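You operate a simulated robot arm through the tools that you are given. There is no shell and no other tool.

You run a simulated robot arm. Do the job below in one go: nothing can be reset, and whatever is moved stays where it is left.

TASK
Put some things from the top of the ledge of the wall shelving away. At the end: the small teal collar from the top of the ledge of the wall shelving is in the yellow-handled drawer; the small white collar from the top of the ledge of the wall shelving is in the yellow-handled drawer; whatever was shut is shut again. Leave all else as you found it, and nothing knocked over (what rides in a drawer may roll over).

Only the result counts: the job must be done as asked and must still hold three seconds after the hand-in. Knocking over, shifting, dropping, spilling or breaking anything else fails it.

THE ROBOT
A 7-joint arm with a two-finger parallel gripper, fixed in place. Base frame: the origin is at the foot of the arm, x ahead of it, y to its left, z up. Readings come in m, rad, newtons and seconds.
Its first joint turns from -2.897 to 2.897 rad. Payload 4.4 kg.
Tool frame: the origin (TCP) lies between the finger pads and is the grasp point; the fingertips stand 0.023 m ahead of it; z points along the fingers, y is the line along which they close. Largest opening 0.094 m; finger width 0.038, thickness 0.01; the body of the gripper, 0.054 by 0.096 m, starts 0.039 m behind the TCP.
Orientation is told as [roll, pitch, yaw] about the base's x, y, z axes, in that order, counted from this pose: with the fingers straight down and closing along the base's y, the tool's x points along the base's -x, its y along +y and its z along -z.

THE INTERFACE
- The arm moves only by the tool apply_moves. Its argument "moves" is a list of rows, each an object (a shift or turn left out is 0, a gripper value left out holds the last) with "xyz": the shift along the tool's x, y, z in m, a list of three; "dr": the turn, a rotation vector about the tool's x, y, z in rad, a list of three. In form: [{"xyz": [dx, dy, dz], "dr": [rx, ry, rz]}, ...]. A call has 1 to 20 rows; each row is the pose to reach, as a shift and turn from the pose commanded when the call began, along the tool's axes at that moment. "grip" is the finger opening in m, from 0 to 0.094, set as the call begins (left out, the last holds). A row lasts 0.2 s, in which the tool goes at most 0.05 m and 0.15 rad; a call with a longer step from one row to the next is refused whole, and so is a gripper value outside its range. Where a pose cannot be reached the arm comes as near as it can. A force on the tool above 40 N (or 10 N above the force at the start of the call, whichever is more), or a blocked arm, ends the call early, and 0.2 s more pass. Each finger travels about 0.072 m/s and halts on what it meets, pressing with about 31 N; the grip force reading is that of the motor and also rises with nothing between the fingers. The clock runs only during rows and for 0.2 s after the last one: add rows that repeat a pose to give the fingers time. The reply holds the time, the measured pose of the TCP, the force on the tool along the base axes, the opening and the grip force, in the units named above and with some noise, with the torque about the TCP (base axes, N m) and any sound that the robot's microphone picked up.
- Cameras (640 x 400 px; columns grow to the right, rows downward): "scene" is fixed at [0.2201, -0.499, 1.5291]; the picture's right is [0.68, -0.73, 0.00], its down [-0.31, -0.29, -0.90] and it looks along [0.66, 0.62, -0.43] (base axes); focal length 319 px, centre (320, 200). "wrist" rides on the gripper at [0.086, 0.016, -0.075] in the tool frame; the picture's right is [-0.18, 0.98, 0.00], its down [-0.58, -0.11, -0.81] and it looks along [-0.79, -0.15, 0.59] (tool axes); focal length 243 px, centre (320, 200). There is no depth. A picture from a camera that has moved, and an enlarged one, comes with that camera's place and axes in the base frame and with its lens.
- capture(camera): a new picture of that camera. It takes no simulated time.
- zoom(camera, box): a new picture of the part [left, top, right, bottom] of that camera's present view, enlarged. It takes no simulated time.
- sign_off(): hands the job in; it is judged then, once.

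Nothing tells you positions but the pictures and the camera data. Unless the task says otherwise, let go and move clear before handing in.

The tools are called after "Call:" by a JSON object that holds its "method" and its "body". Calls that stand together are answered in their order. apply_moves: Moves the arm, as the interface text tells. Its arguments: {"type":"object","properties":{"moves":{"type":"array","items":{"type":"object","properties":{"xyz":{"type":"array","items":{"type":"number"}},"dr":{"type":"array","items":{"type":"number"}}}}},"grip":{"type":"number"}},"required":["moves"]} The other tools are called the same way: capture (camera) takes a picture; zoom (camera, box) takes an enlarged picture of a part of a camera's view; sign_off () hands the job in.

At the start:

```text
t: 0.0
ee_pos: [0.6702, 0.2574, 1.2218]
ee_rot: [-0.001, -0.002, 0.0]
wrist_force: [0.7, -1.1, 0.5]
ft_torque: [0.0, 0.02, -0.01]
grip_width: 0.0939
grip_force: 0.0
```

scene: 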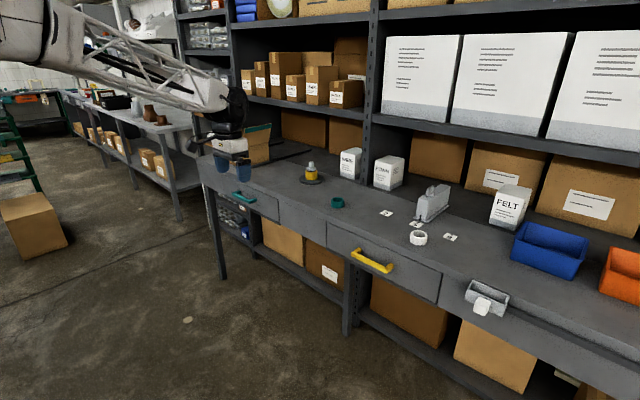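
wrist: 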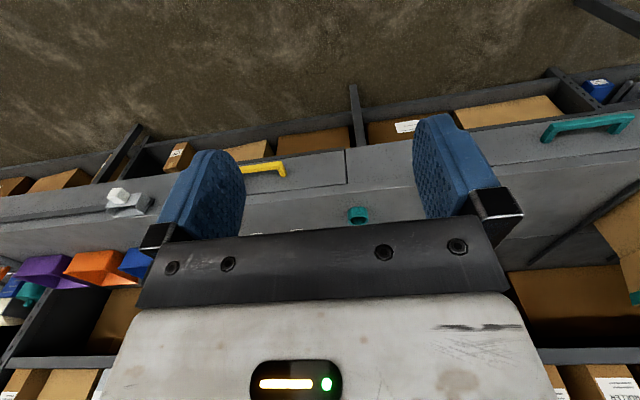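

I see the ledge with a teal collar, a white collar, and a drawer with a yellow handle below it. I'll enlarge the views to work out positions first.

Call:
{"method": "zoom", "body": {"camera": "scene", "box": [300, 140, 540, 290]}}

Call:
{"method": "zoom", "body": {"camera": "scene", "box": [180, 120, 420, 270]}}

Call:
{"method": "zoom", "body": {"camera": "scene", "box": [400, 200, 640, 350]}}

Call:
{"method": "zoom", "body": {"camera": "wrist", "box": [80, 60, 480, 310]}}

```text
2.67 times, centred on (420, 215) of scene
camera zoom: at [0.2201, -0.499, 1.5291], right [0.68, -0.73, 0.0], down [-0.31, -0.29, -0.9], along [0.66, 0.62, -0.43], focal length 851 px, centre (53, 160)
```

zoom: 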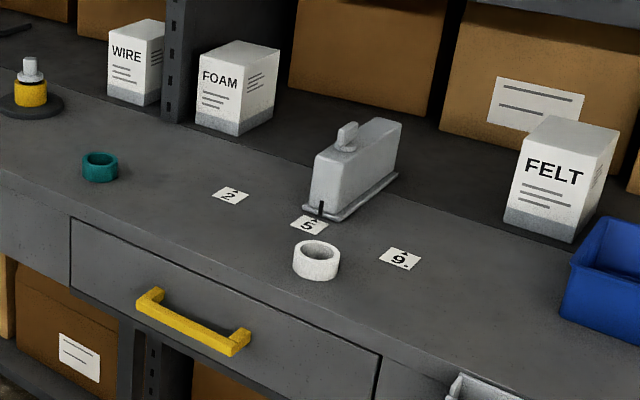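

```text
2.67 times, centred on (300, 195) of scene
camera zoom: at [0.2201, -0.499, 1.5291], right [0.68, -0.73, 0.0], down [-0.31, -0.29, -0.9], along [0.66, 0.62, -0.43], focal length 851 px, centre (373, 213)
```

zoom: 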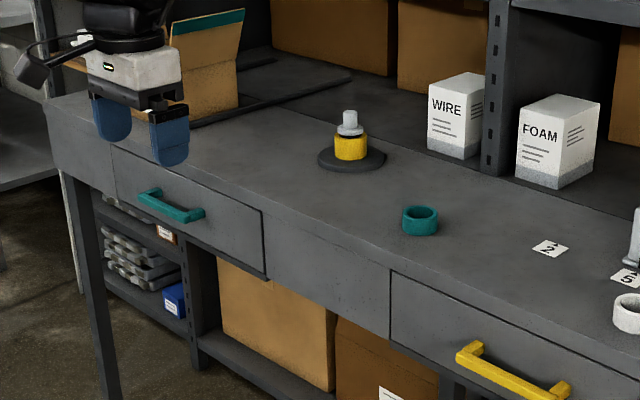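

```text
2.67 times, centred on (520, 275) of scene
camera zoom: at [0.2201, -0.499, 1.5291], right [0.68, -0.73, 0.0], down [-0.31, -0.29, -0.9], along [0.66, 0.62, -0.43], focal length 851 px, centre (-213, 0)
```

zoom: 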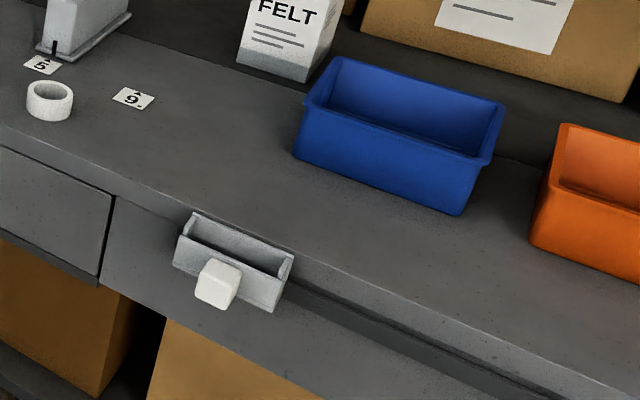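

```text
1.60 times, centred on (280, 185) of wrist
camera zoom: at [0.5824, 0.2729, 1.2964], right [0.18, 0.98, 0.0], down [0.58, -0.11, 0.81], along [0.79, -0.15, -0.59], focal length 388 px, centre (384, 224)
```

zoom: 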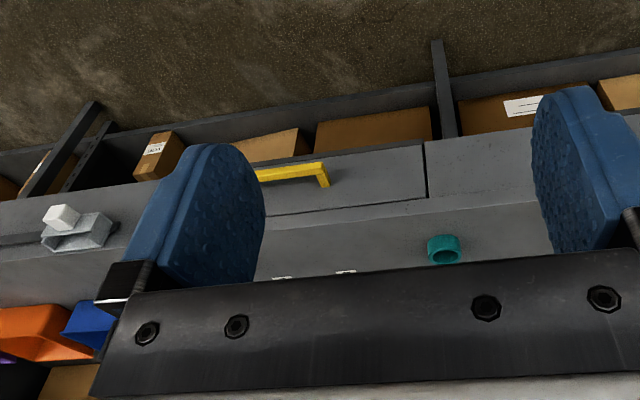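

The bench ledge is at about z 0.93 with its front at about x 1.07, and the yellow handle is near (1.03, 0.0, 0.83). I'll move over the drawer's centreline while rotating the wrist so the fingers can close vertically on the handle.

Call:
{"method": "apply_moves", "body": {"moves": [{"xyz": [0.006, -0.021, 0.0], "dr": [0, 0, 0.131]}, {"xyz": [0.012, -0.042, 0.0], "dr": [0, 0, 0.262]}, {"xyz": [0.018, -0.063, 0.0], "dr": [0, 0, 0.393]}, {"xyz": [0.024, -0.084, 0.0], "dr": [0, 0, 0.524]}, {"xyz": [0.03, -0.105, 0.0], "dr": [0, 0, 0.654]}, {"xyz": [0.036, -0.126, 0.0], "dr": [0, 0, 0.785]}, {"xyz": [0.042, -0.147, 0.0], "dr": [0, 0, 0.916]}, {"xyz": [0.048, -0.168, 0.0], "dr": [0, 0, 1.047]}, {"xyz": [0.054, -0.189, 0.0], "dr": [0, 0, 1.178]}, {"xyz": [0.06, -0.21, 0.0], "dr": [0, 0, 1.309]}, {"xyz": [0.066, -0.231, 0.0], "dr": [0, 0, 1.44]}, {"xyz": [0.07, -0.252, 0.0], "dr": [0, 0, 1.571]}]}}

```text
t: 2.6
ee_pos: [0.5985, 0.003, 1.2227]
ee_rot: [0.001, 0.0, -1.575]
wrist_force: [-0.6, -0.3, -0.9]
ft_torque: [-0.01, 0.01, -0.01]
grip_width: 0.094
grip_force: 0.0
```

The wrist turned as expected. Next I tilt the fingers forward to horizontal while lowering toward handle height, well back from the bench.

Call:
{"method": "apply_moves", "body": {"moves": [{"xyz": [0, 0.005, 0.02], "dr": [-0.131, 0, 0]}, {"xyz": [0, 0.01, 0.04], "dr": [-0.262, 0, 0]}, {"xyz": [0, 0.015, 0.06], "dr": [-0.393, 0, 0]}, {"xyz": [0, 0.02, 0.08], "dr": [-0.524, 0, 0]}, {"xyz": [0, 0.025, 0.1], "dr": [-0.654, 0, 0]}, {"xyz": [0, 0.03, 0.12], "dr": [-0.785, 0, 0]}, {"xyz": [0, 0.04, 0.14], "dr": [-0.916, 0, 0]}, {"xyz": [0, 0.05, 0.16], "dr": [-1.047, 0, 0]}, {"xyz": [0, 0.06, 0.18], "dr": [-1.178, 0, 0]}, {"xyz": [0, 0.07, 0.2], "dr": [-1.309, 0, 0]}, {"xyz": [0, 0.08, 0.22], "dr": [-1.44, 0, 0]}, {"xyz": [0, 0.1, 0.24], "dr": [-1.571, 0, 0]}]}}

Call:
{"method": "capture", "body": {"camera": "scene"}}

Call:
{"method": "capture", "body": {"camera": "wrist"}}

```text
t: 5.2
ee_pos: [0.7011, 0.002, 0.9821]
ee_rot: [1.575, 0.0, -1.573]
wrist_force: [0.0, 0.4, -0.2]
ft_torque: [-0.04, -0.01, -0.01]
grip_width: 0.0939
grip_force: 0.0
out of reach, approached as far as the arm can: row 9
```

```text
taken
```

scene: 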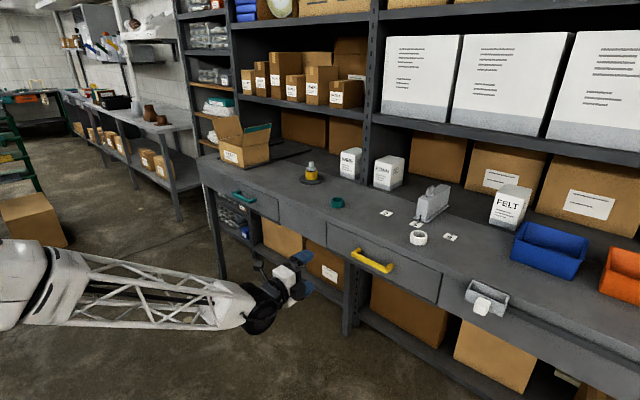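

```text
taken
camera wrist: at [0.6257, 0.0905, 0.9969], right [0.0, -0.18, 0.98], down [-0.81, -0.58, -0.11], along [0.59, -0.79, -0.15], focal length 243 px, centre (320, 200)
```

wrist: 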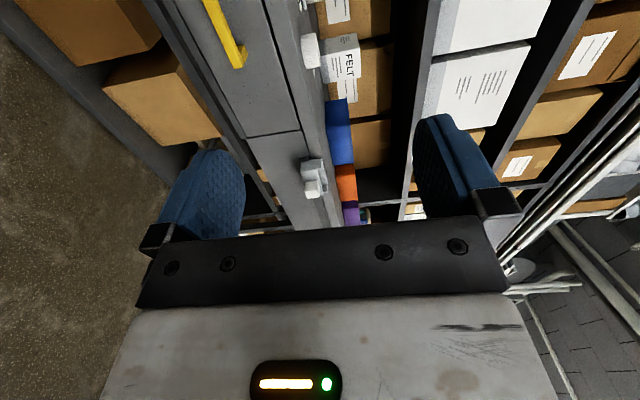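

The tool is now horizontal, pointing at the bench with fingers closing vertically. I enlarge both views to refine the handle's height and depth.

Call:
{"method": "zoom", "body": {"camera": "scene", "box": [335, 232, 415, 282]}}

Call:
{"method": "zoom", "body": {"camera": "wrist", "box": [180, 0, 340, 100]}}

```text
8.00 times, centred on (375, 257) of scene
camera zoom: at [0.2201, -0.499, 1.5291], right [0.68, -0.73, 0.0], down [-0.31, -0.29, -0.9], along [0.66, 0.62, -0.43], focal length 2553 px, centre (-120, -256)
```

zoom: 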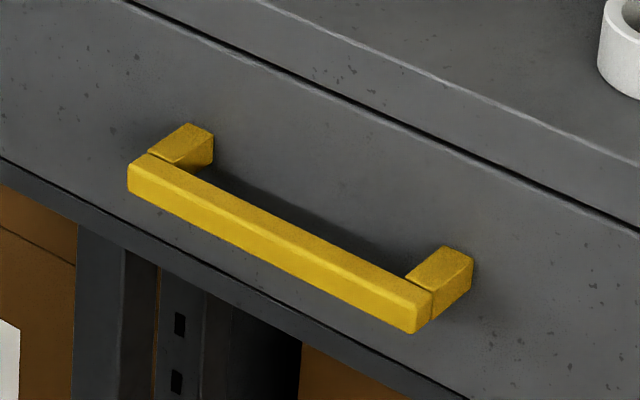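

```text
4.00 times, centred on (260, 50) of wrist
camera zoom: at [0.6257, 0.0905, 0.9969], right [0.0, -0.18, 0.98], down [-0.81, -0.58, -0.11], along [0.59, -0.79, -0.15], focal length 970 px, centre (560, 800)
```

zoom: 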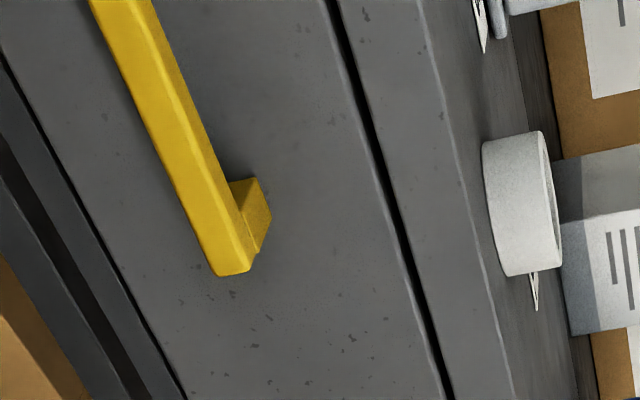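

The bar sits at x about 1.02–1.035, z about 0.838, and y from -0.07 to 0.08. I approach it straight on with the fingers open.

Call:
{"method": "apply_moves", "body": {"grip": 0.07, "moves": [{"xyz": [0.0, -0.036, 0.03]}, {"xyz": [0.0, -0.072, 0.06]}, {"xyz": [0.0, -0.108, 0.09]}, {"xyz": [0.0, -0.144, 0.12]}, {"xyz": [0.0, -0.144, 0.16]}, {"xyz": [0.0, -0.144, 0.2]}, {"xyz": [0.0, -0.144, 0.235]}, {"xyz": [0.0, -0.144, 0.26]}]}}

Call:
{"method": "capture", "body": {"camera": "wrist"}}

Call:
{"method": "zoom", "body": {"camera": "scene", "box": [240, 180, 480, 330]}}

```text
t: 7.0
ee_pos: [0.9615, 0.0022, 0.8381]
ee_rot: [1.572, 0.0, -1.571]
wrist_force: [-0.8, -0.5, 0.9]
ft_torque: [0.01, 0.0, 0.0]
grip_width: 0.0703
grip_force: 0.1
```

```text
taken
camera wrist: at [0.8853, 0.0895, 0.854], right [0.0, -0.18, 0.98], down [-0.81, -0.58, -0.11], along [0.59, -0.79, -0.15], focal length 243 px, centre (320, 200)
```

wrist: 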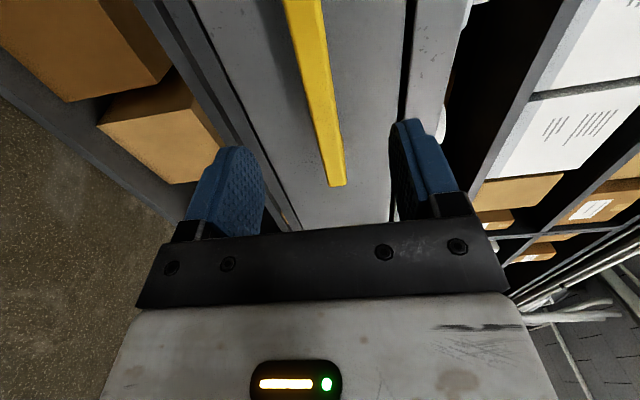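

```text
2.67 times, centred on (360, 255) of scene
camera zoom: at [0.2201, -0.499, 1.5291], right [0.68, -0.73, 0.0], down [-0.31, -0.29, -0.9], along [0.66, 0.62, -0.43], focal length 851 px, centre (213, 53)
```

zoom: 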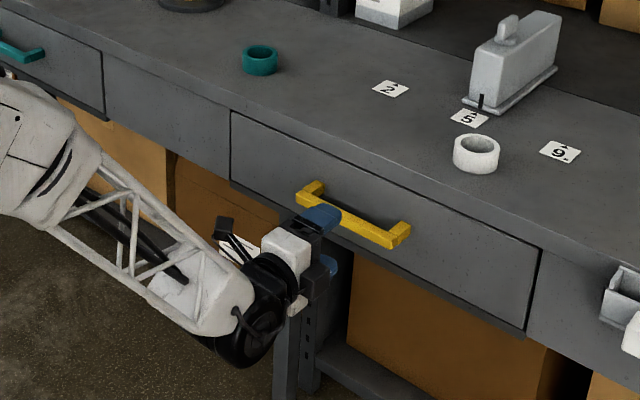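

The bar is lined up between the fingers. I advance over it and then close.

Call:
{"method": "apply_moves", "body": {"moves": [{"xyz": [0.0, 0.001, 0.03]}, {"xyz": [0.0, 0.001, 0.055]}, {"xyz": [0.0, 0.001, 0.066]}]}}

Call:
{"method": "apply_moves", "body": {"grip": 0.0, "moves": [{"xyz": [0, 0, 0]}, {"xyz": [0, 0, 0]}, {"xyz": [0, 0, 0]}, {"xyz": [0, 0, 0]}, {"xyz": [0, 0, 0]}]}}

Call:
{"method": "capture", "body": {"camera": "wrist"}}

```text
t: 7.8
ee_pos: [1.0267, 0.0028, 0.8419]
ee_rot: [1.571, -0.001, -1.57]
wrist_force: [0.2, 0.5, -0.3]
ft_torque: [0.05, -0.03, 0.01]
grip_width: 0.07
grip_force: 0.2
```

```text
t: 9.0
ee_pos: [1.0267, 0.0011, 0.841]
ee_rot: [1.572, -0.001, -1.571]
wrist_force: [-0.1, -1.8, -8.7]
ft_torque: [-0.42, -0.08, 0.22]
grip_width: 0.0158
grip_force: 44.9
```

```text
taken
camera wrist: at [0.9507, 0.0895, 0.8559], right [0.0, -0.18, 0.98], down [-0.81, -0.58, -0.11], along [0.59, -0.79, -0.15], focal length 243 px, centre (320, 200)
```

wrist: 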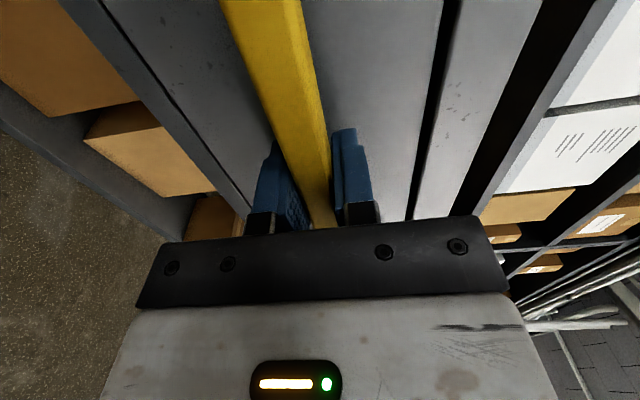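

The bar is gripped (opening 0.0158). I pull the drawer out slowly and watch the force.

Call:
{"method": "apply_moves", "body": {"moves": [{"xyz": [0, -0.001, -0.01]}, {"xyz": [0, -0.002, -0.025]}, {"xyz": [0, -0.002, -0.04]}, {"xyz": [0, -0.002, -0.055]}, {"xyz": [0, -0.002, -0.07]}]}}

Call:
{"method": "capture", "body": {"camera": "scene"}}

```text
t: 10.2
ee_pos: [0.9564, 0.002, 0.8408]
ee_rot: [1.575, -0.001, -1.574]
wrist_force: [1.3, -24.6, 26.3]
ft_torque: [-0.91, 0.43, -0.65]
grip_width: 0.016
grip_force: 44.7
```

```text
taken
```

scene: 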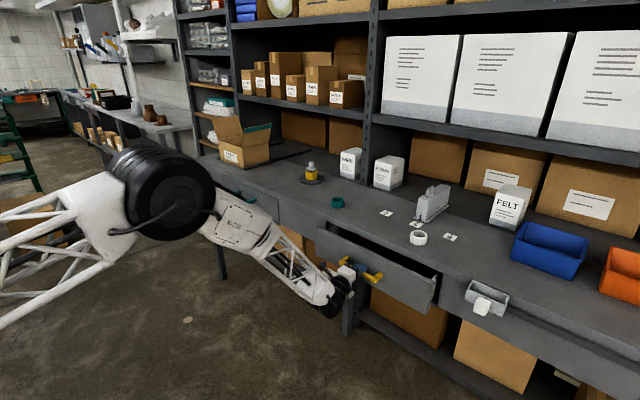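

The drawer is sliding out. I relax the side load slightly and keep pulling.

Call:
{"method": "apply_moves", "body": {"moves": [{"xyz": [-0.001, 0.001, -0.012]}, {"xyz": [-0.0015, 0.0013, -0.03]}, {"xyz": [-0.0015, 0.0013, -0.048]}, {"xyz": [-0.0015, 0.0013, -0.066]}, {"xyz": [-0.0015, 0.0013, -0.084]}, {"xyz": [-0.0015, 0.0013, -0.1]}]}}

Call:
{"method": "capture", "body": {"camera": "scene"}}

```text
t: 11.6
ee_pos: [0.8572, 0.0028, 0.8398]
ee_rot: [1.575, 0.001, -1.571]
wrist_force: [0.5, -3.6, 41.1]
ft_torque: [-0.62, 0.47, 1.46]
grip_width: 0.0159
grip_force: 44.5
```

```text
taken
```

scene: 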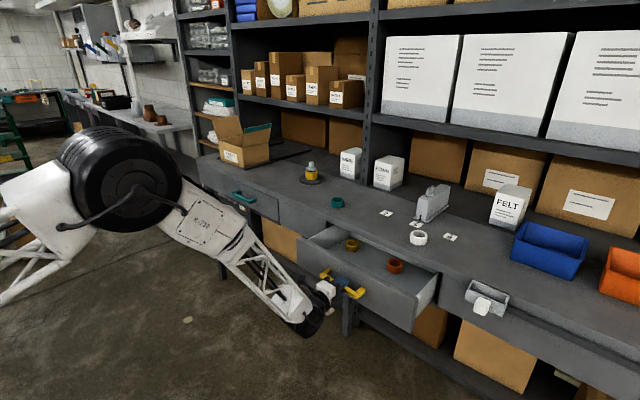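

The drawer is about 0.17 m out and holds a yellow and an orange collar already, which must stay put. I relieve the vertical load first and check the sign.

Call:
{"method": "apply_moves", "body": {"moves": [{"xyz": [0, 0.0015, 0]}, {"xyz": [0, 0.0015, 0]}]}}

Call:
{"method": "zoom", "body": {"camera": "scene", "box": [280, 190, 480, 315]}}

```text
t: 12.2
ee_pos: [0.8567, 0.0024, 0.8402]
ee_rot: [1.57, 0.002, -1.57]
wrist_force: [-0.6, 7.7, 29.8]
ft_torque: [-0.44, 0.16, 0.23]
grip_width: 0.016
grip_force: 44.9
```

```text
3.20 times, centred on (380, 252) of scene
camera zoom: at [0.2201, -0.499, 1.5291], right [0.68, -0.73, 0.0], down [-0.31, -0.29, -0.9], along [0.66, 0.62, -0.43], focal length 1021 px, centre (128, 32)
```

zoom: 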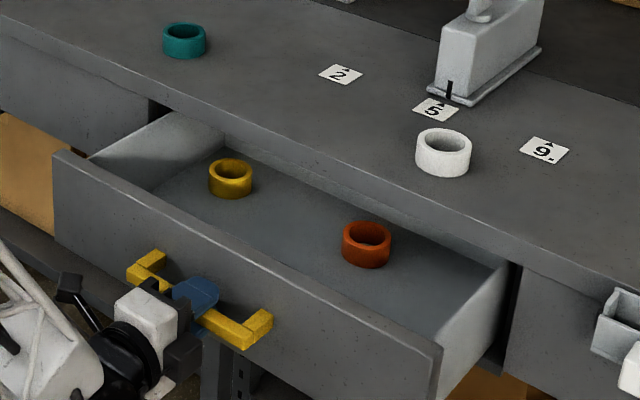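

Raising eases the load. I raise slightly more while pulling about 0.08 m further, to leave free floor in front of the collars already inside.

Call:
{"method": "apply_moves", "body": {"moves": [{"xyz": [0.0005, 0.003, -0.01]}, {"xyz": [0.0005, 0.004, -0.025]}, {"xyz": [0.0005, 0.004, -0.04]}, {"xyz": [0.0005, 0.004, -0.055]}, {"xyz": [0.0005, 0.004, -0.07]}, {"xyz": [0.0005, 0.004, -0.08]}]}}

Call:
{"method": "zoom", "body": {"camera": "scene", "box": [280, 190, 480, 315]}}

```text
t: 13.4
ee_pos: [0.7841, 0.0024, 0.8411]
ee_rot: [1.564, 0.0, -1.57]
wrist_force: [0.4, 1.9, -1.9]
ft_torque: [-0.4, -0.47, -0.82]
grip_width: 0.0159
grip_force: 45.1
stopped in row 6: the force on the tool passed its limit at 43 N (the readings are from after the stop); the commanded pose is now the measured one
```

```text
3.20 times, centred on (380, 252) of scene
camera zoom: at [0.2201, -0.499, 1.5291], right [0.68, -0.73, 0.0], down [-0.31, -0.29, -0.9], along [0.66, 0.62, -0.43], focal length 1021 px, centre (128, 32)
```

zoom: 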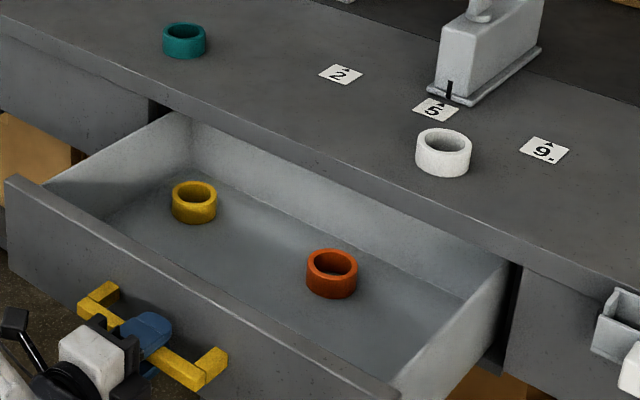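

The drawer is at its stop, about 0.243 m out, with its front at x about 0.83. I release the handle and back straight off.

Call:
{"method": "apply_moves", "body": {"grip": 0.06, "moves": [{"xyz": [0, 0, 0]}, {"xyz": [0, 0, 0]}, {"xyz": [0, 0, 0]}, {"xyz": [0, 0, 0]}, {"xyz": [0, 0, -0.03]}, {"xyz": [0, 0, -0.07]}, {"xyz": [0, 0, -0.11]}]}}

Call:
{"method": "apply_moves", "body": {"moves": [{"xyz": [0, 0.04, 0]}, {"xyz": [0, 0.08, 0]}, {"xyz": [0, 0.12, 0]}, {"xyz": [0, 0.16, 0]}, {"xyz": [0, 0.2, 0]}, {"xyz": [0, 0.24, 0]}, {"xyz": [0, 0.28, 0]}]}}

Call:
{"method": "zoom", "body": {"camera": "scene", "box": [280, 190, 480, 315]}}

Call:
{"method": "capture", "body": {"camera": "scene"}}

```text
t: 15.1
ee_pos: [0.6731, 0.002, 0.8397]
ee_rot: [1.565, -0.001, -1.572]
wrist_force: [-0.2, 0.3, 0.1]
ft_torque: [0.0, -0.05, 0.03]
grip_width: 0.0598
grip_force: 0.1
```

```text
t: 16.6
ee_pos: [0.6762, 0.003, 1.1198]
ee_rot: [1.566, 0.001, -1.569]
wrist_force: [-0.2, -0.1, -0.3]
ft_torque: [-0.01, 0.0, -0.01]
grip_width: 0.0601
grip_force: 0.1
```

```text
3.20 times, centred on (380, 252) of scene
camera zoom: at [0.2201, -0.499, 1.5291], right [0.68, -0.73, 0.0], down [-0.31, -0.29, -0.9], along [0.66, 0.62, -0.43], focal length 1021 px, centre (128, 32)
```

zoom: 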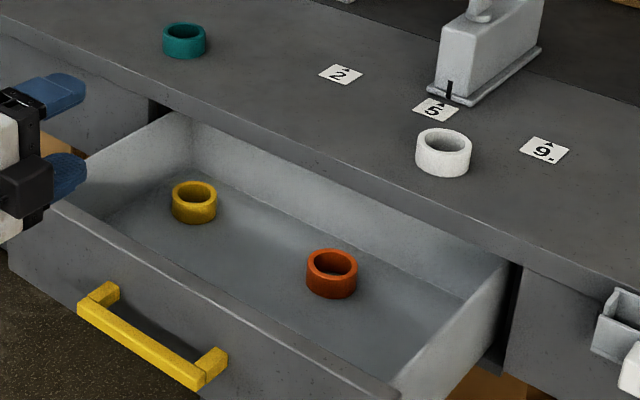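

```text
taken
```

scene: 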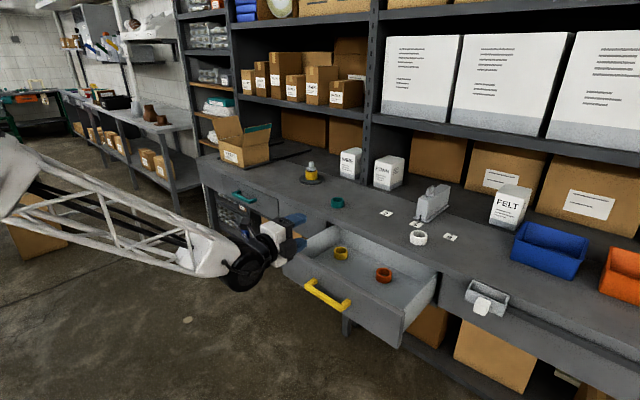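

The drawer stays open and undisturbed. I try rolling the gripper another quarter turn so the fingers close sideways with the camera on top.

Call:
{"method": "apply_moves", "body": {"moves": [{"xyz": [-0.01, 0, 0], "dr": [0, 0, 0.131]}, {"xyz": [-0.02, 0, 0], "dr": [0, 0, 0.262]}, {"xyz": [-0.03, 0, 0], "dr": [0, 0, 0.393]}, {"xyz": [-0.04, 0, 0], "dr": [0, 0, 0.524]}, {"xyz": [-0.05, 0, 0], "dr": [0, 0, 0.654]}, {"xyz": [-0.06, 0, 0], "dr": [0, 0, 0.785]}, {"xyz": [-0.07, 0, 0], "dr": [0, 0, 0.916]}, {"xyz": [-0.08, 0, 0], "dr": [0, 0, 1.047]}, {"xyz": [-0.09, 0, 0], "dr": [0, 0, 1.178]}, {"xyz": [-0.1, 0, 0], "dr": [0, 0, 1.309]}, {"xyz": [-0.11, 0, 0], "dr": [0, 0, 1.44]}, {"xyz": [-0.118, 0, 0], "dr": [0, 0, 1.571]}]}}

Call:
{"method": "capture", "body": {"camera": "wrist"}}

Call:
{"method": "capture", "body": {"camera": "scene"}}

```text
t: 19.2
ee_pos: [0.6886, -0.074, 1.1332]
ee_rot: [1.557, 1.35, -1.619]
wrist_force: [1.7, -0.8, -5.4]
ft_torque: [-0.01, -0.36, 0.01]
grip_width: 0.0598
grip_force: 0.1
out of reach, approached as far as the arm can: row 10, 11, 12
```

```text
taken
camera wrist: at [0.6114, -0.0676, 1.2211], right [-0.03, -1.0, 0.03], down [-0.81, 0.01, -0.59], along [0.59, -0.05, -0.81], focal length 243 px, centre (320, 200)
```

wrist: 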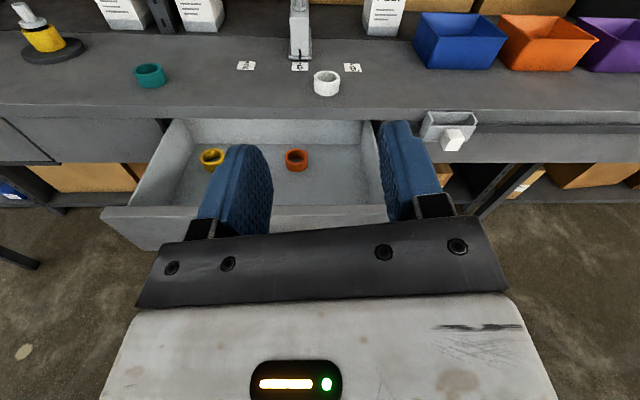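

```text
taken
```

scene: 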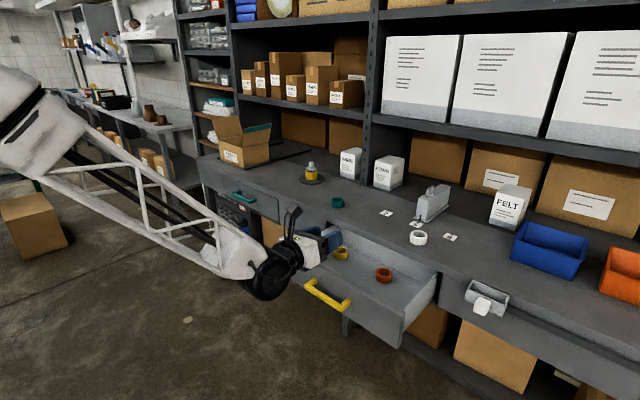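

The view is now excellent: white collar near (1.123, -0.113), teal near (1.144, 0.267), ledge top at z 0.929. Next I tilt to about 45° down and go to a pre-grasp point above and in front of the white collar.

Call:
{"method": "apply_moves", "body": {"grip": 0.09, "moves": [{"xyz": [-0.006, 0, 0.03], "dr": [0, -0.066, 0]}, {"xyz": [-0.012, 0, 0.06], "dr": [0, -0.131, 0]}, {"xyz": [-0.018, 0, 0.09], "dr": [0, -0.197, 0]}, {"xyz": [-0.024, 0, 0.12], "dr": [0, -0.262, 0]}, {"xyz": [-0.03, 0, 0.15], "dr": [0, -0.327, 0]}, {"xyz": [-0.036, 0, 0.18], "dr": [0, -0.393, 0]}, {"xyz": [-0.042, 0, 0.21], "dr": [0, -0.458, 0]}, {"xyz": [-0.048, 0, 0.24], "dr": [0, -0.524, 0]}, {"xyz": [-0.054, 0, 0.27], "dr": [0, -0.589, 0]}, {"xyz": [-0.06, 0, 0.3], "dr": [0, -0.654, 0]}, {"xyz": [-0.066, 0, 0.33], "dr": [0, -0.72, 0]}, {"xyz": [-0.07, 0, 0.36], "dr": [0, -0.785, 0]}]}}

Call:
{"method": "capture", "body": {"camera": "wrist"}}

Call:
{"method": "capture", "body": {"camera": "scene"}}

```text
t: 21.9
ee_pos: [1.05, -0.1102, 1.0721]
ee_rot: [0.565, 0.699, -2.672]
wrist_force: [-1.2, 1.2, -1.7]
ft_torque: [-0.09, -0.08, -0.04]
grip_width: 0.0902
grip_force: 0.1
```

```text
taken
camera wrist: at [1.0541, -0.0766, 1.1818], right [-0.05, -0.96, 0.28], down [-0.99, 0.08, 0.1], along [-0.12, -0.28, -0.95], focal length 243 px, centre (320, 200)
```

wrist: 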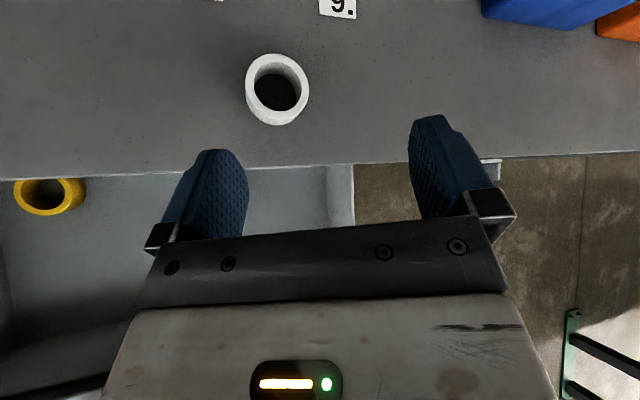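

```text
taken
```

scene: 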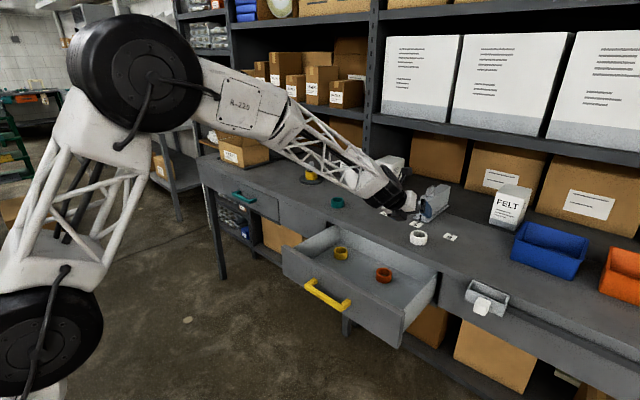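

The arm reaches the area easily, but the hand is still about 24° rolled from what I commanded. I'll hold briefly to see whether it settles.

Call:
{"method": "apply_moves", "body": {"moves": [{"xyz": [0, 0, 0]}, {"xyz": [0, 0, 0]}, {"xyz": [0, 0, 0]}]}}

Call:
{"method": "capture", "body": {"camera": "wrist"}}

```text
t: 22.6
ee_pos: [1.0445, -0.1004, 1.0636]
ee_rot: [0.306, 0.759, -2.959]
wrist_force: [-0.2, 0.0, -0.1]
ft_torque: [0.0, 0.0, -0.01]
grip_width: 0.0901
grip_force: 0.0
```

```text
taken
camera wrist: at [1.0519, -0.0908, 1.1784], right [-0.16, -0.98, 0.09], down [-0.98, 0.17, 0.13], along [-0.15, -0.06, -0.99], focal length 243 px, centre (320, 200)
```

wrist: 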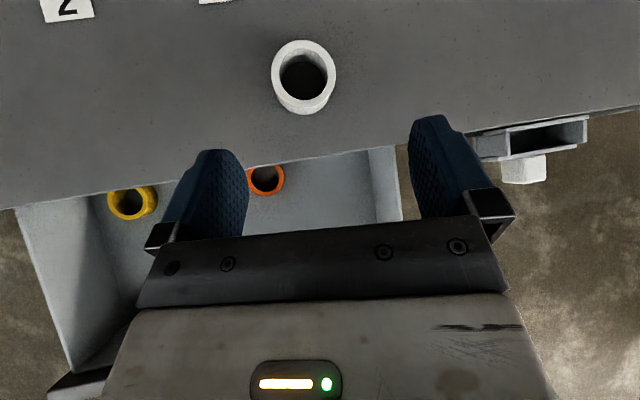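

It is still converging, so I keep holding.

Call:
{"method": "apply_moves", "body": {"moves": [{"xyz": [0, 0, 0]}, {"xyz": [0, 0, 0]}, {"xyz": [0, 0, 0]}, {"xyz": [0, 0, 0]}, {"xyz": [0, 0, 0]}]}}

Call:
{"method": "capture", "body": {"camera": "wrist"}}

```text
t: 23.9
ee_pos: [1.0447, -0.1008, 1.064]
ee_rot: [0.307, 0.761, -2.959]
wrist_force: [0.0, 0.1, -0.4]
ft_torque: [-0.01, -0.01, 0.05]
grip_width: 0.0897
grip_force: 0.1
```

```text
taken
camera wrist: at [1.0519, -0.0908, 1.1784], right [-0.16, -0.98, 0.09], down [-0.98, 0.17, 0.13], along [-0.15, -0.06, -0.99], focal length 243 px, centre (320, 200)
```

wrist: 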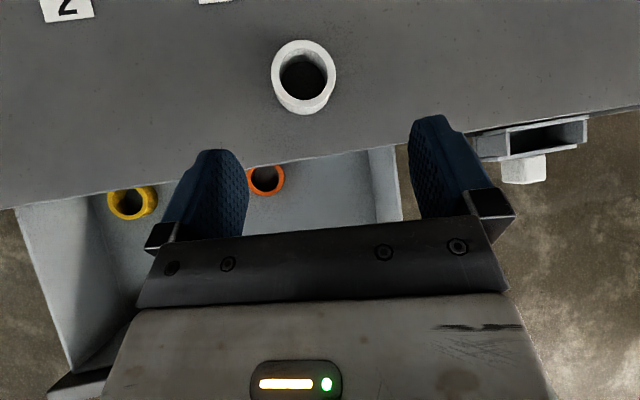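

It settled with a residual roll from a joint limit. Yawing the tool so it points a bit toward +y should free that joint and let the closing axis be level, so I try a 0.4 rad yaw at a matching pre-grasp point.

Call:
{"method": "apply_moves", "body": {"moves": [{"xyz": [0.0015, 0.0075, 0.0025], "dr": [0.071, 0, -0.071]}, {"xyz": [0.003, 0.015, 0.005], "dr": [0.1415, 0, -0.1415]}, {"xyz": [0.0045, 0.0225, 0.0075], "dr": [0.212, 0, -0.212]}, {"xyz": [0.0057, 0.03, 0.0099], "dr": [0.283, 0, -0.283]}, {"xyz": [0.0057, 0.03, 0.0099], "dr": [0.283, 0, -0.283]}, {"xyz": [0.0057, 0.03, 0.0099], "dr": [0.283, 0, -0.283]}, {"xyz": [0.0057, 0.03, 0.0099], "dr": [0.283, 0, -0.283]}, {"xyz": [0.0057, 0.03, 0.0099], "dr": [0.283, 0, -0.283]}]}}

Call:
{"method": "capture", "body": {"camera": "wrist"}}

```text
t: 25.6
ee_pos: [1.0539, -0.1316, 1.0681]
ee_rot: [0.262, 0.679, -2.598]
wrist_force: [0.2, -0.3, -0.3]
ft_torque: [-0.02, 0.0, -0.02]
grip_width: 0.0904
grip_force: 0.2
out of reach, approached as far as the arm can: row 1, 2, 3, 4
```

```text
taken
camera wrist: at [1.0678, -0.1175, 1.1823], right [0.23, -0.97, 0.08], down [-0.95, -0.21, 0.22], along [-0.2, -0.13, -0.97], focal length 243 px, centre (320, 200)
```

wrist: 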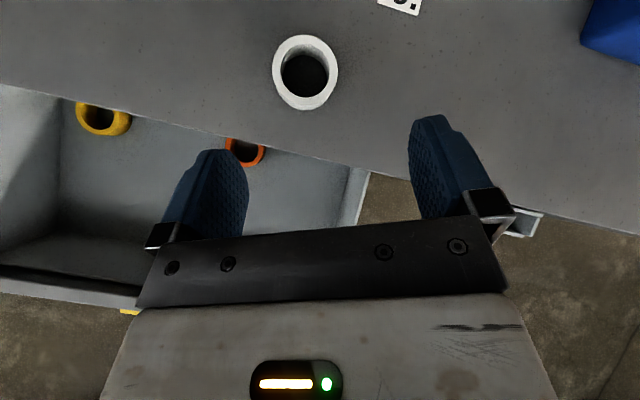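

The arm did follow (commands restart from the pose actually approached), and the remaining roll is about 0.3 rad. I now try levelling the closing axis by turning about the tool axis.

Call:
{"method": "apply_moves", "body": {"moves": [{"dr": [0, 0, 0.1]}, {"dr": [0, 0, 0.2]}, {"dr": [0, 0, 0.31]}, {"dr": [0, 0, 0.31]}, {"dr": [0, 0, 0.31]}, {"dr": [0, 0, 0.31]}]}}

Call:
{"method": "capture", "body": {"camera": "wrist"}}

```text
t: 27.1
ee_pos: [1.0556, -0.1305, 1.069]
ee_rot: [-0.002, 0.722, -3.002]
wrist_force: [-0.2, -0.2, -0.6]
ft_torque: [0.02, 0.01, 0.03]
grip_width: 0.0901
grip_force: 0.0
```

```text
taken
camera wrist: at [1.0715, -0.1441, 1.1815], right [0.0, -0.99, -0.12], down [-0.97, -0.03, 0.22], along [-0.22, 0.12, -0.97], focal length 243 px, centre (320, 200)
```

wrist: 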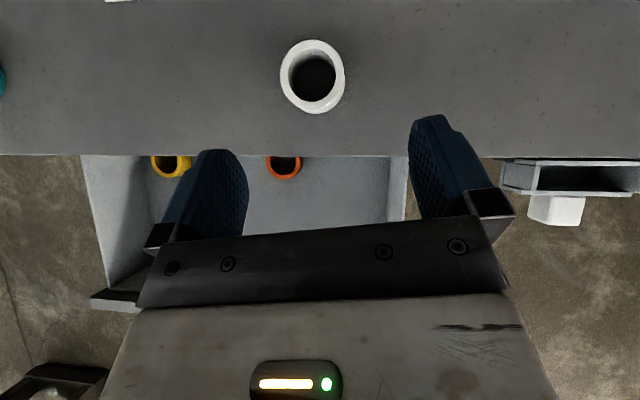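

The closing axis is level now, tilted about 41° from vertical. I enlarge the wrist view to pin the white collar's centre and size.

Call:
{"method": "zoom", "body": {"camera": "wrist", "box": [240, 20, 400, 120]}}

Call:
{"method": "zoom", "body": {"camera": "scene", "box": [380, 200, 460, 250]}}

```text
4.00 times, centred on (320, 70) of wrist
camera zoom: at [1.0715, -0.1441, 1.1815], right [0.0, -0.99, -0.12], down [-0.97, -0.03, 0.22], along [-0.22, 0.12, -0.97], focal length 970 px, centre (320, 720)
```

zoom: 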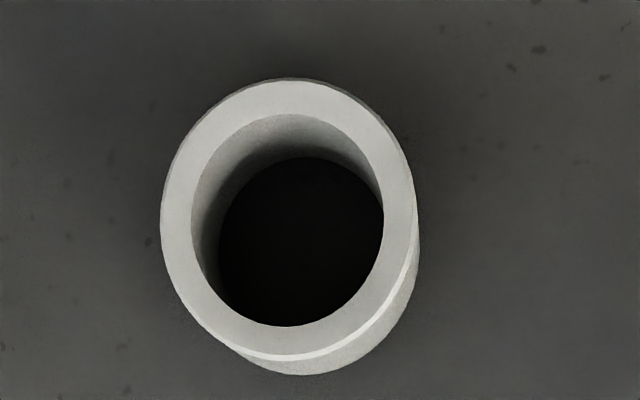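

```text
8.00 times, centred on (420, 225) of scene
camera zoom: at [0.2201, -0.499, 1.5291], right [0.68, -0.73, 0.0], down [-0.31, -0.29, -0.9], along [0.66, 0.62, -0.43], focal length 2553 px, centre (-480, 0)
```

zoom: 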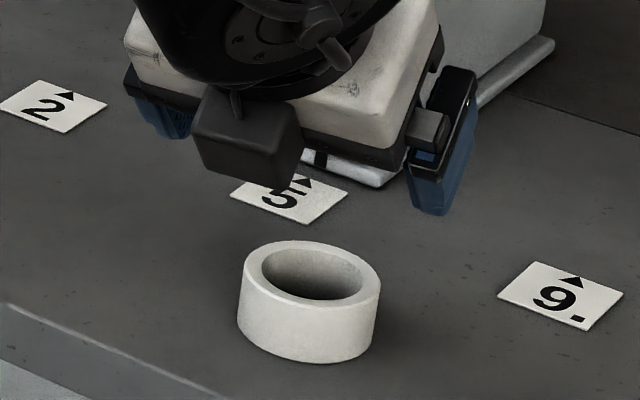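

White collar: centre (1.129, -0.110), top z 0.958, about 56 mm wide and 29 mm tall. I approach along the tool axis, stopping short of the ledge by about 3 mm.

Call:
{"method": "apply_moves", "body": {"grip": 0.09, "moves": [{"xyz": [-0.007, -0.005, 0.02]}, {"xyz": [-0.014, -0.0101, 0.045]}, {"xyz": [-0.014, -0.0101, 0.07]}, {"xyz": [-0.014, -0.0101, 0.09]}, {"xyz": [-0.014, -0.0101, 0.105]}, {"xyz": [-0.014, -0.0101, 0.105]}, {"xyz": [-0.014, -0.0101, 0.105]}]}}

Call:
{"method": "capture", "body": {"camera": "wrist"}}

Call:
{"method": "zoom", "body": {"camera": "scene", "box": [370, 190, 466, 250]}}

```text
t: 28.6
ee_pos: [1.1124, -0.1122, 0.9802]
ee_rot: [0.001, 0.721, -3.003]
wrist_force: [0.4, -0.6, -0.4]
ft_torque: [-0.03, 0.0, 0.01]
grip_width: 0.0899
grip_force: 0.0
```

```text
taken
camera wrist: at [1.1289, -0.1259, 1.0926], right [0.0, -0.99, -0.12], down [-0.97, -0.03, 0.22], along [-0.22, 0.12, -0.97], focal length 243 px, centre (320, 200)
```

wrist: 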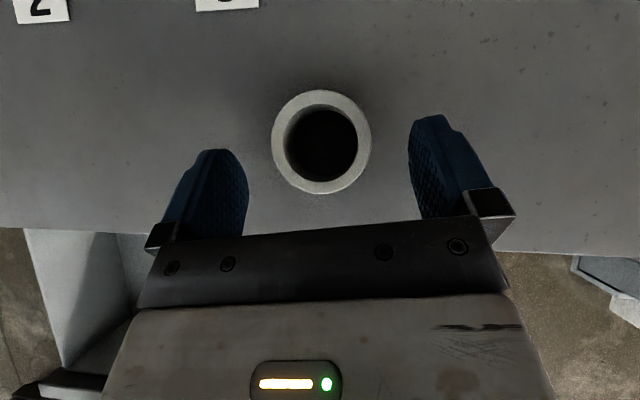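

```text
6.67 times, centred on (418, 220) of scene
camera zoom: at [0.2201, -0.499, 1.5291], right [0.68, -0.73, 0.0], down [-0.31, -0.29, -0.9], along [0.66, 0.62, -0.43], focal length 2128 px, centre (-333, 67)
```

zoom: 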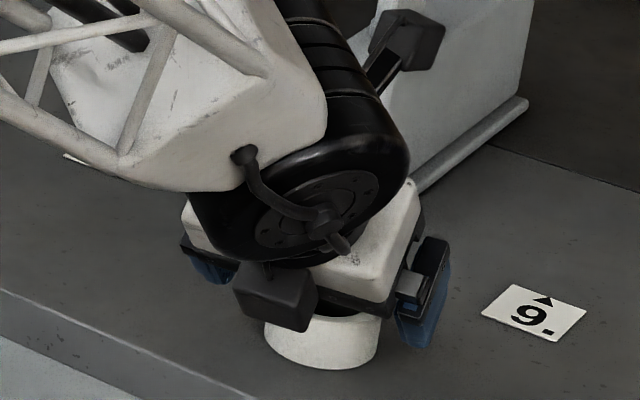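

The collar is centred between the fingers with clearance. I go the last 25 mm and close.

Call:
{"method": "apply_moves", "body": {"moves": [{"xyz": [0, 0, 0.01]}, {"xyz": [0, 0, 0.019]}, {"xyz": [0, 0, 0.025]}, {"xyz": [0, 0, 0.025]}, {"xyz": [0, 0, 0.025]}]}}

Call:
{"method": "capture", "body": {"camera": "wrist"}}

Call:
{"method": "zoom", "body": {"camera": "scene", "box": [370, 190, 466, 250]}}

```text
t: 29.9
ee_pos: [1.128, -0.1114, 0.961]
ee_rot: [-0.001, 0.719, -3.003]
wrist_force: [-0.5, -0.8, 0.3]
ft_torque: [0.0, -0.03, 0.03]
grip_width: 0.0902
grip_force: 0.1
```

```text
taken
camera wrist: at [1.1446, -0.1238, 1.0741], right [0.0, -0.99, -0.12], down [-0.97, -0.03, 0.22], along [-0.22, 0.12, -0.97], focal length 243 px, centre (320, 200)
```

wrist: 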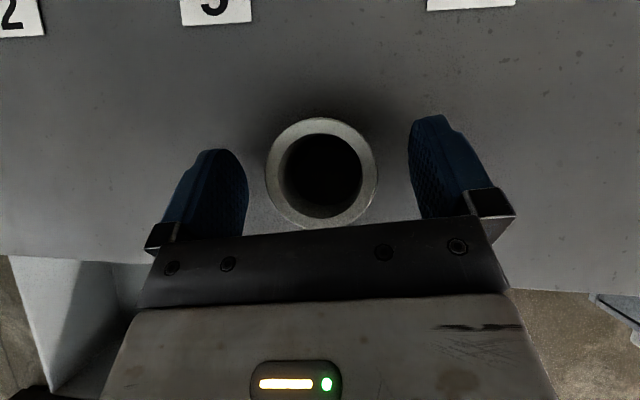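

```text
6.67 times, centred on (418, 220) of scene
camera zoom: at [0.2201, -0.499, 1.5291], right [0.68, -0.73, 0.0], down [-0.31, -0.29, -0.9], along [0.66, 0.62, -0.43], focal length 2128 px, centre (-333, 67)
```

zoom: 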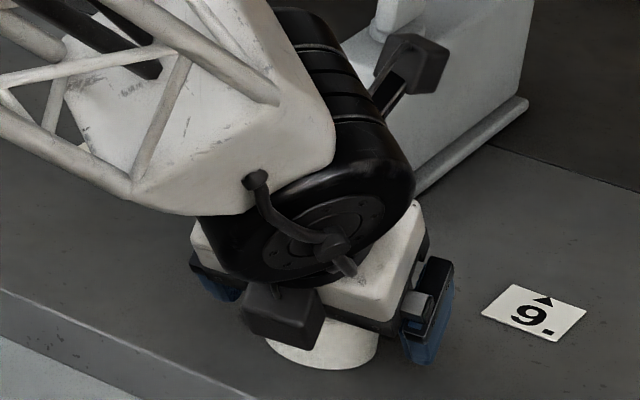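

The collar is well centred between the pads and there's no contact yet. I close the fingers.

Call:
{"method": "apply_moves", "body": {"grip": 0.03, "moves": [{"xyz": [0, 0, 0]}, {"xyz": [0, 0, 0]}, {"xyz": [0, 0, 0]}, {"xyz": [0, 0, 0]}]}}

Call:
{"method": "capture", "body": {"camera": "wrist"}}

```text
t: 30.9
ee_pos: [1.1268, -0.111, 0.9603]
ee_rot: [-0.001, 0.721, -3.002]
wrist_force: [0.0, 0.7, 0.3]
ft_torque: [-0.02, -0.03, 0.0]
grip_width: 0.0541
grip_force: 31.2
```

```text
taken
camera wrist: at [1.1445, -0.1238, 1.0742], right [0.0, -0.99, -0.12], down [-0.97, -0.03, 0.22], along [-0.22, 0.12, -0.97], focal length 243 px, centre (320, 200)
```

wrist: 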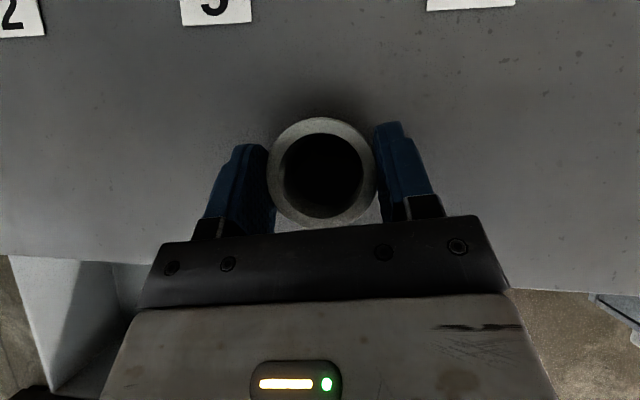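

The white collar is held (54 mm). I lift it straight up.

Call:
{"method": "apply_moves", "body": {"moves": [{"xyz": [0.0132, 0, -0.015]}, {"xyz": [0.0331, 0, -0.0375]}, {"xyz": [0.0529, 0, -0.06]}, {"xyz": [0.0727, 0, -0.0825]}, {"xyz": [0.0926, 0, -0.105]}, {"xyz": [0.0926, 0, -0.105]}]}}

Call:
{"method": "capture", "body": {"camera": "wrist"}}

Call:
{"method": "capture", "body": {"camera": "scene"}}

```text
t: 32.2
ee_pos: [1.1282, -0.1124, 1.1007]
ee_rot: [-0.003, 0.721, -3.004]
wrist_force: [-0.4, 0.8, 0.0]
ft_torque: [0.0, 0.01, 0.0]
grip_width: 0.0542
grip_force: 30.8
```

```text
taken
camera wrist: at [1.1447, -0.1246, 1.2126], right [0.0, -0.99, -0.12], down [-0.97, -0.03, 0.22], along [-0.22, 0.12, -0.97], focal length 243 px, centre (320, 200)
```

wrist: 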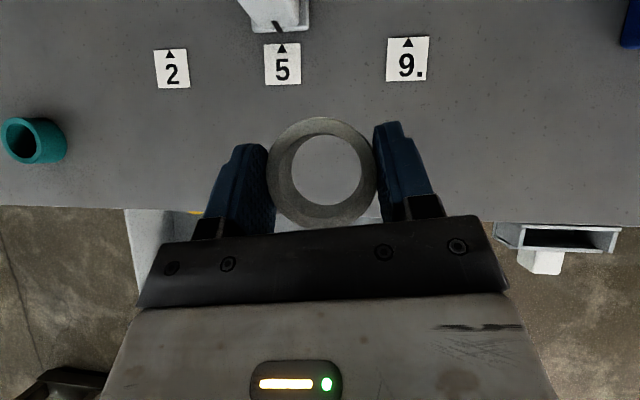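

```text
taken
```

scene: 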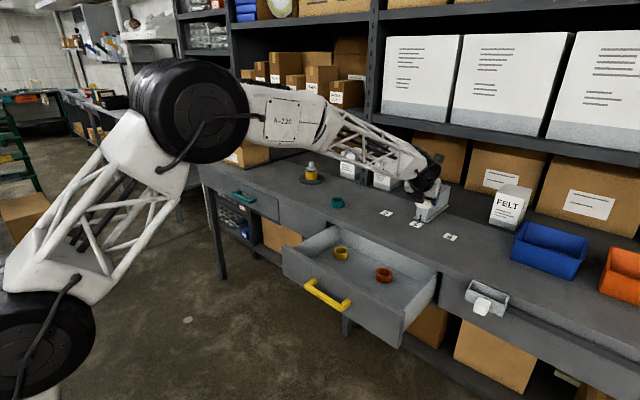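

The white collar is secure. I carry it back over the open drawer, then I'll turn the wrist about the vertical so the hand clears the ledge edge and the drawer front during placing.

Call:
{"method": "apply_moves", "body": {"moves": [{"xyz": [-0.0225, -0.0143, -0.0198]}, {"xyz": [-0.045, -0.0286, -0.0396]}, {"xyz": [-0.0675, -0.043, -0.0594]}, {"xyz": [-0.09, -0.0573, -0.0791]}, {"xyz": [-0.1125, -0.0716, -0.0989]}, {"xyz": [-0.135, -0.0859, -0.1187]}, {"xyz": [-0.135, -0.0859, -0.1187]}]}}

Call:
{"method": "apply_moves", "body": {"moves": [{"dr": [0.0946, 0, -0.1073]}, {"dr": [0.1892, 0, -0.2146]}, {"dr": [0.2838, 0, -0.3219]}, {"dr": [0.3784, 0, -0.4292]}, {"dr": [0.473, 0, -0.5365]}, {"dr": [0.5676, 0, -0.6438]}, {"dr": [0.6622, 0, -0.7511]}, {"dr": [0.7568, 0, -0.8584]}, {"dr": [0.8514, 0, -0.9657]}, {"dr": [0.946, 0, -1.073]}, {"dr": [0.946, 0, -1.073]}, {"dr": [0.946, 0, -1.073]}]}}

Call:
{"method": "capture", "body": {"camera": "wrist"}}

Call:
{"method": "capture", "body": {"camera": "scene"}}

```text
t: 33.9
ee_pos: [0.9374, -0.0509, 1.1017]
ee_rot: [-0.002, 0.719, -3.002]
wrist_force: [-0.3, 0.2, -0.6]
ft_torque: [0.01, -0.03, -0.03]
grip_width: 0.0539
grip_force: 31.1
```

```text
t: 36.5
ee_pos: [0.9383, -0.0496, 1.1009]
ee_rot: [-0.002, 0.723, -1.572]
wrist_force: [0.3, -0.1, -0.9]
ft_torque: [-0.01, 0.02, -0.03]
grip_width: 0.0541
grip_force: 30.8
```

```text
taken
camera wrist: at [0.9533, -0.0336, 1.2139], right [0.98, -0.14, -0.12], down [-0.11, -0.97, 0.22], along [-0.15, -0.2, -0.97], focal length 243 px, centre (320, 200)
```

wrist: 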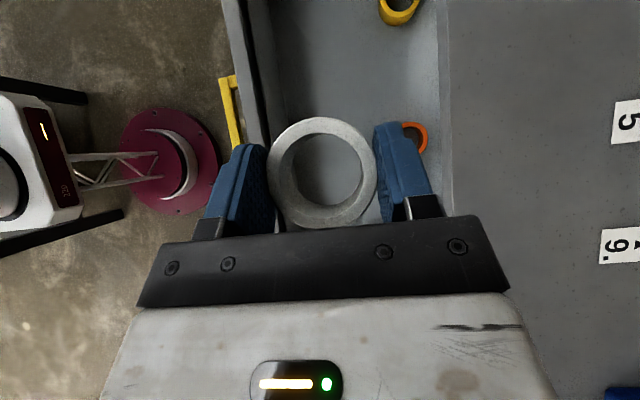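

```text
taken
```

scene: 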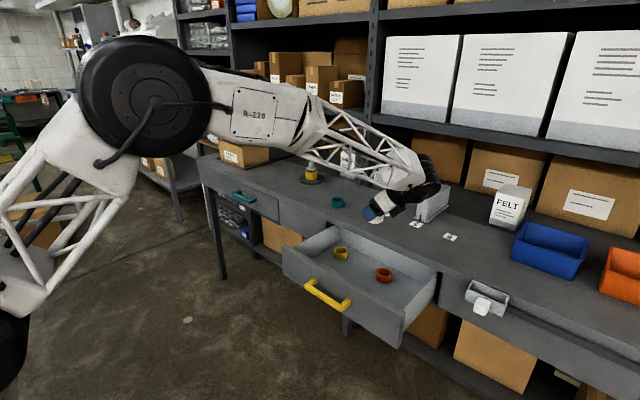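

The collar is still level and held, and the tool now leans sideways over the drawer. I descend partway toward (0.945, -0.03) and check clearances.

Call:
{"method": "apply_moves", "body": {"moves": [{"xyz": [-0.0168, 0.002, 0.0251]}, {"xyz": [-0.0337, 0.004, 0.0503]}, {"xyz": [-0.0505, 0.006, 0.0754]}, {"xyz": [-0.0674, 0.007, 0.1006]}, {"xyz": [-0.0842, 0.007, 0.1257]}, {"xyz": [-0.0842, 0.007, 0.1257]}]}}

Call:
{"method": "capture", "body": {"camera": "wrist"}}

Call:
{"method": "zoom", "body": {"camera": "scene", "box": [270, 130, 510, 280]}}

```text
t: 37.9
ee_pos: [0.9445, -0.0329, 0.9516]
ee_rot: [-0.004, 0.722, -1.574]
wrist_force: [-0.2, -0.2, -0.4]
ft_torque: [0.01, 0.01, 0.0]
grip_width: 0.0542
grip_force: 31.1
```

```text
taken
camera wrist: at [0.9591, -0.0157, 1.0646], right [0.98, -0.14, -0.12], down [-0.11, -0.97, 0.22], along [-0.15, -0.2, -0.97], focal length 243 px, centre (320, 200)
```

wrist: 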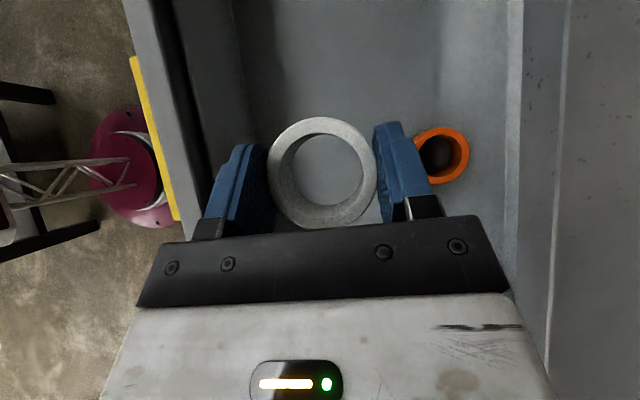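

```text
2.67 times, centred on (390, 205) of scene
camera zoom: at [0.2201, -0.499, 1.5291], right [0.68, -0.73, 0.0], down [-0.31, -0.29, -0.9], along [0.66, 0.62, -0.43], focal length 851 px, centre (133, 187)
```

zoom: 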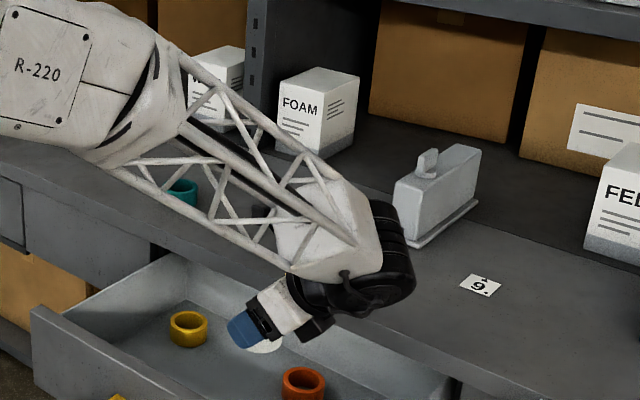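

Clearances look good: the wrist stays above the drawer walls and off the ledge. I lower further to just above the drawer floor.

Call:
{"method": "apply_moves", "body": {"moves": [{"xyz": [-0.0165, 0, 0.0188]}, {"xyz": [-0.033, 0, 0.0375]}, {"xyz": [-0.0496, 0, 0.0563]}, {"xyz": [-0.0661, 0, 0.075]}, {"xyz": [-0.0793, 0, 0.09]}, {"xyz": [-0.0793, 0, 0.09]}]}}

Call:
{"method": "capture", "body": {"camera": "wrist"}}

Call:
{"method": "zoom", "body": {"camera": "scene", "box": [270, 160, 510, 310]}}

```text
t: 39.2
ee_pos: [0.9433, -0.0319, 0.8316]
ee_rot: [-0.004, 0.723, -1.573]
wrist_force: [0.2, -0.4, -0.1]
ft_torque: [0.03, 0.05, 0.02]
grip_width: 0.054
grip_force: 30.9
```

```text
taken
camera wrist: at [0.9592, -0.0155, 0.9449], right [0.98, -0.14, -0.12], down [-0.11, -0.97, 0.22], along [-0.15, -0.2, -0.97], focal length 243 px, centre (320, 200)
```

wrist: 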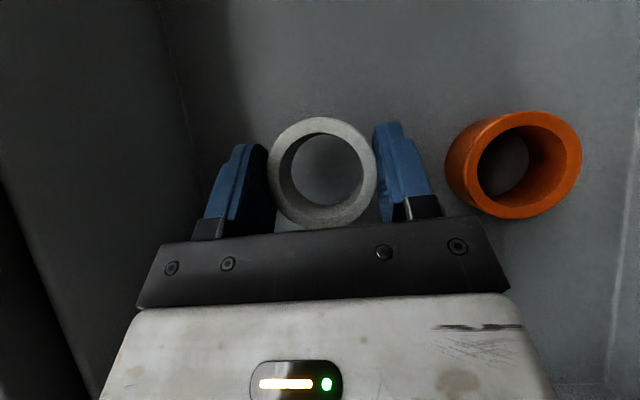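

```text
2.67 times, centred on (390, 235) of scene
camera zoom: at [0.2201, -0.499, 1.5291], right [0.68, -0.73, 0.0], down [-0.31, -0.29, -0.9], along [0.66, 0.62, -0.43], focal length 851 px, centre (133, 107)
```

zoom: 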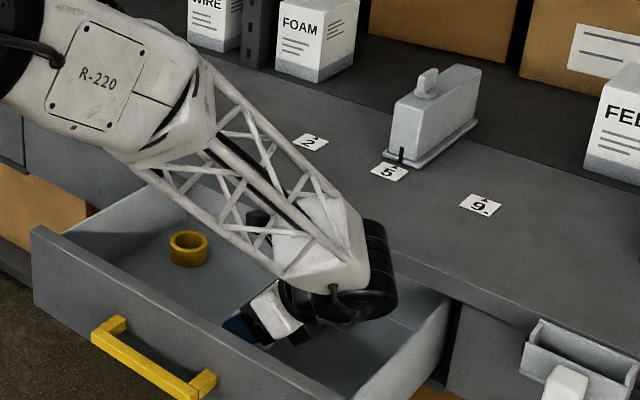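

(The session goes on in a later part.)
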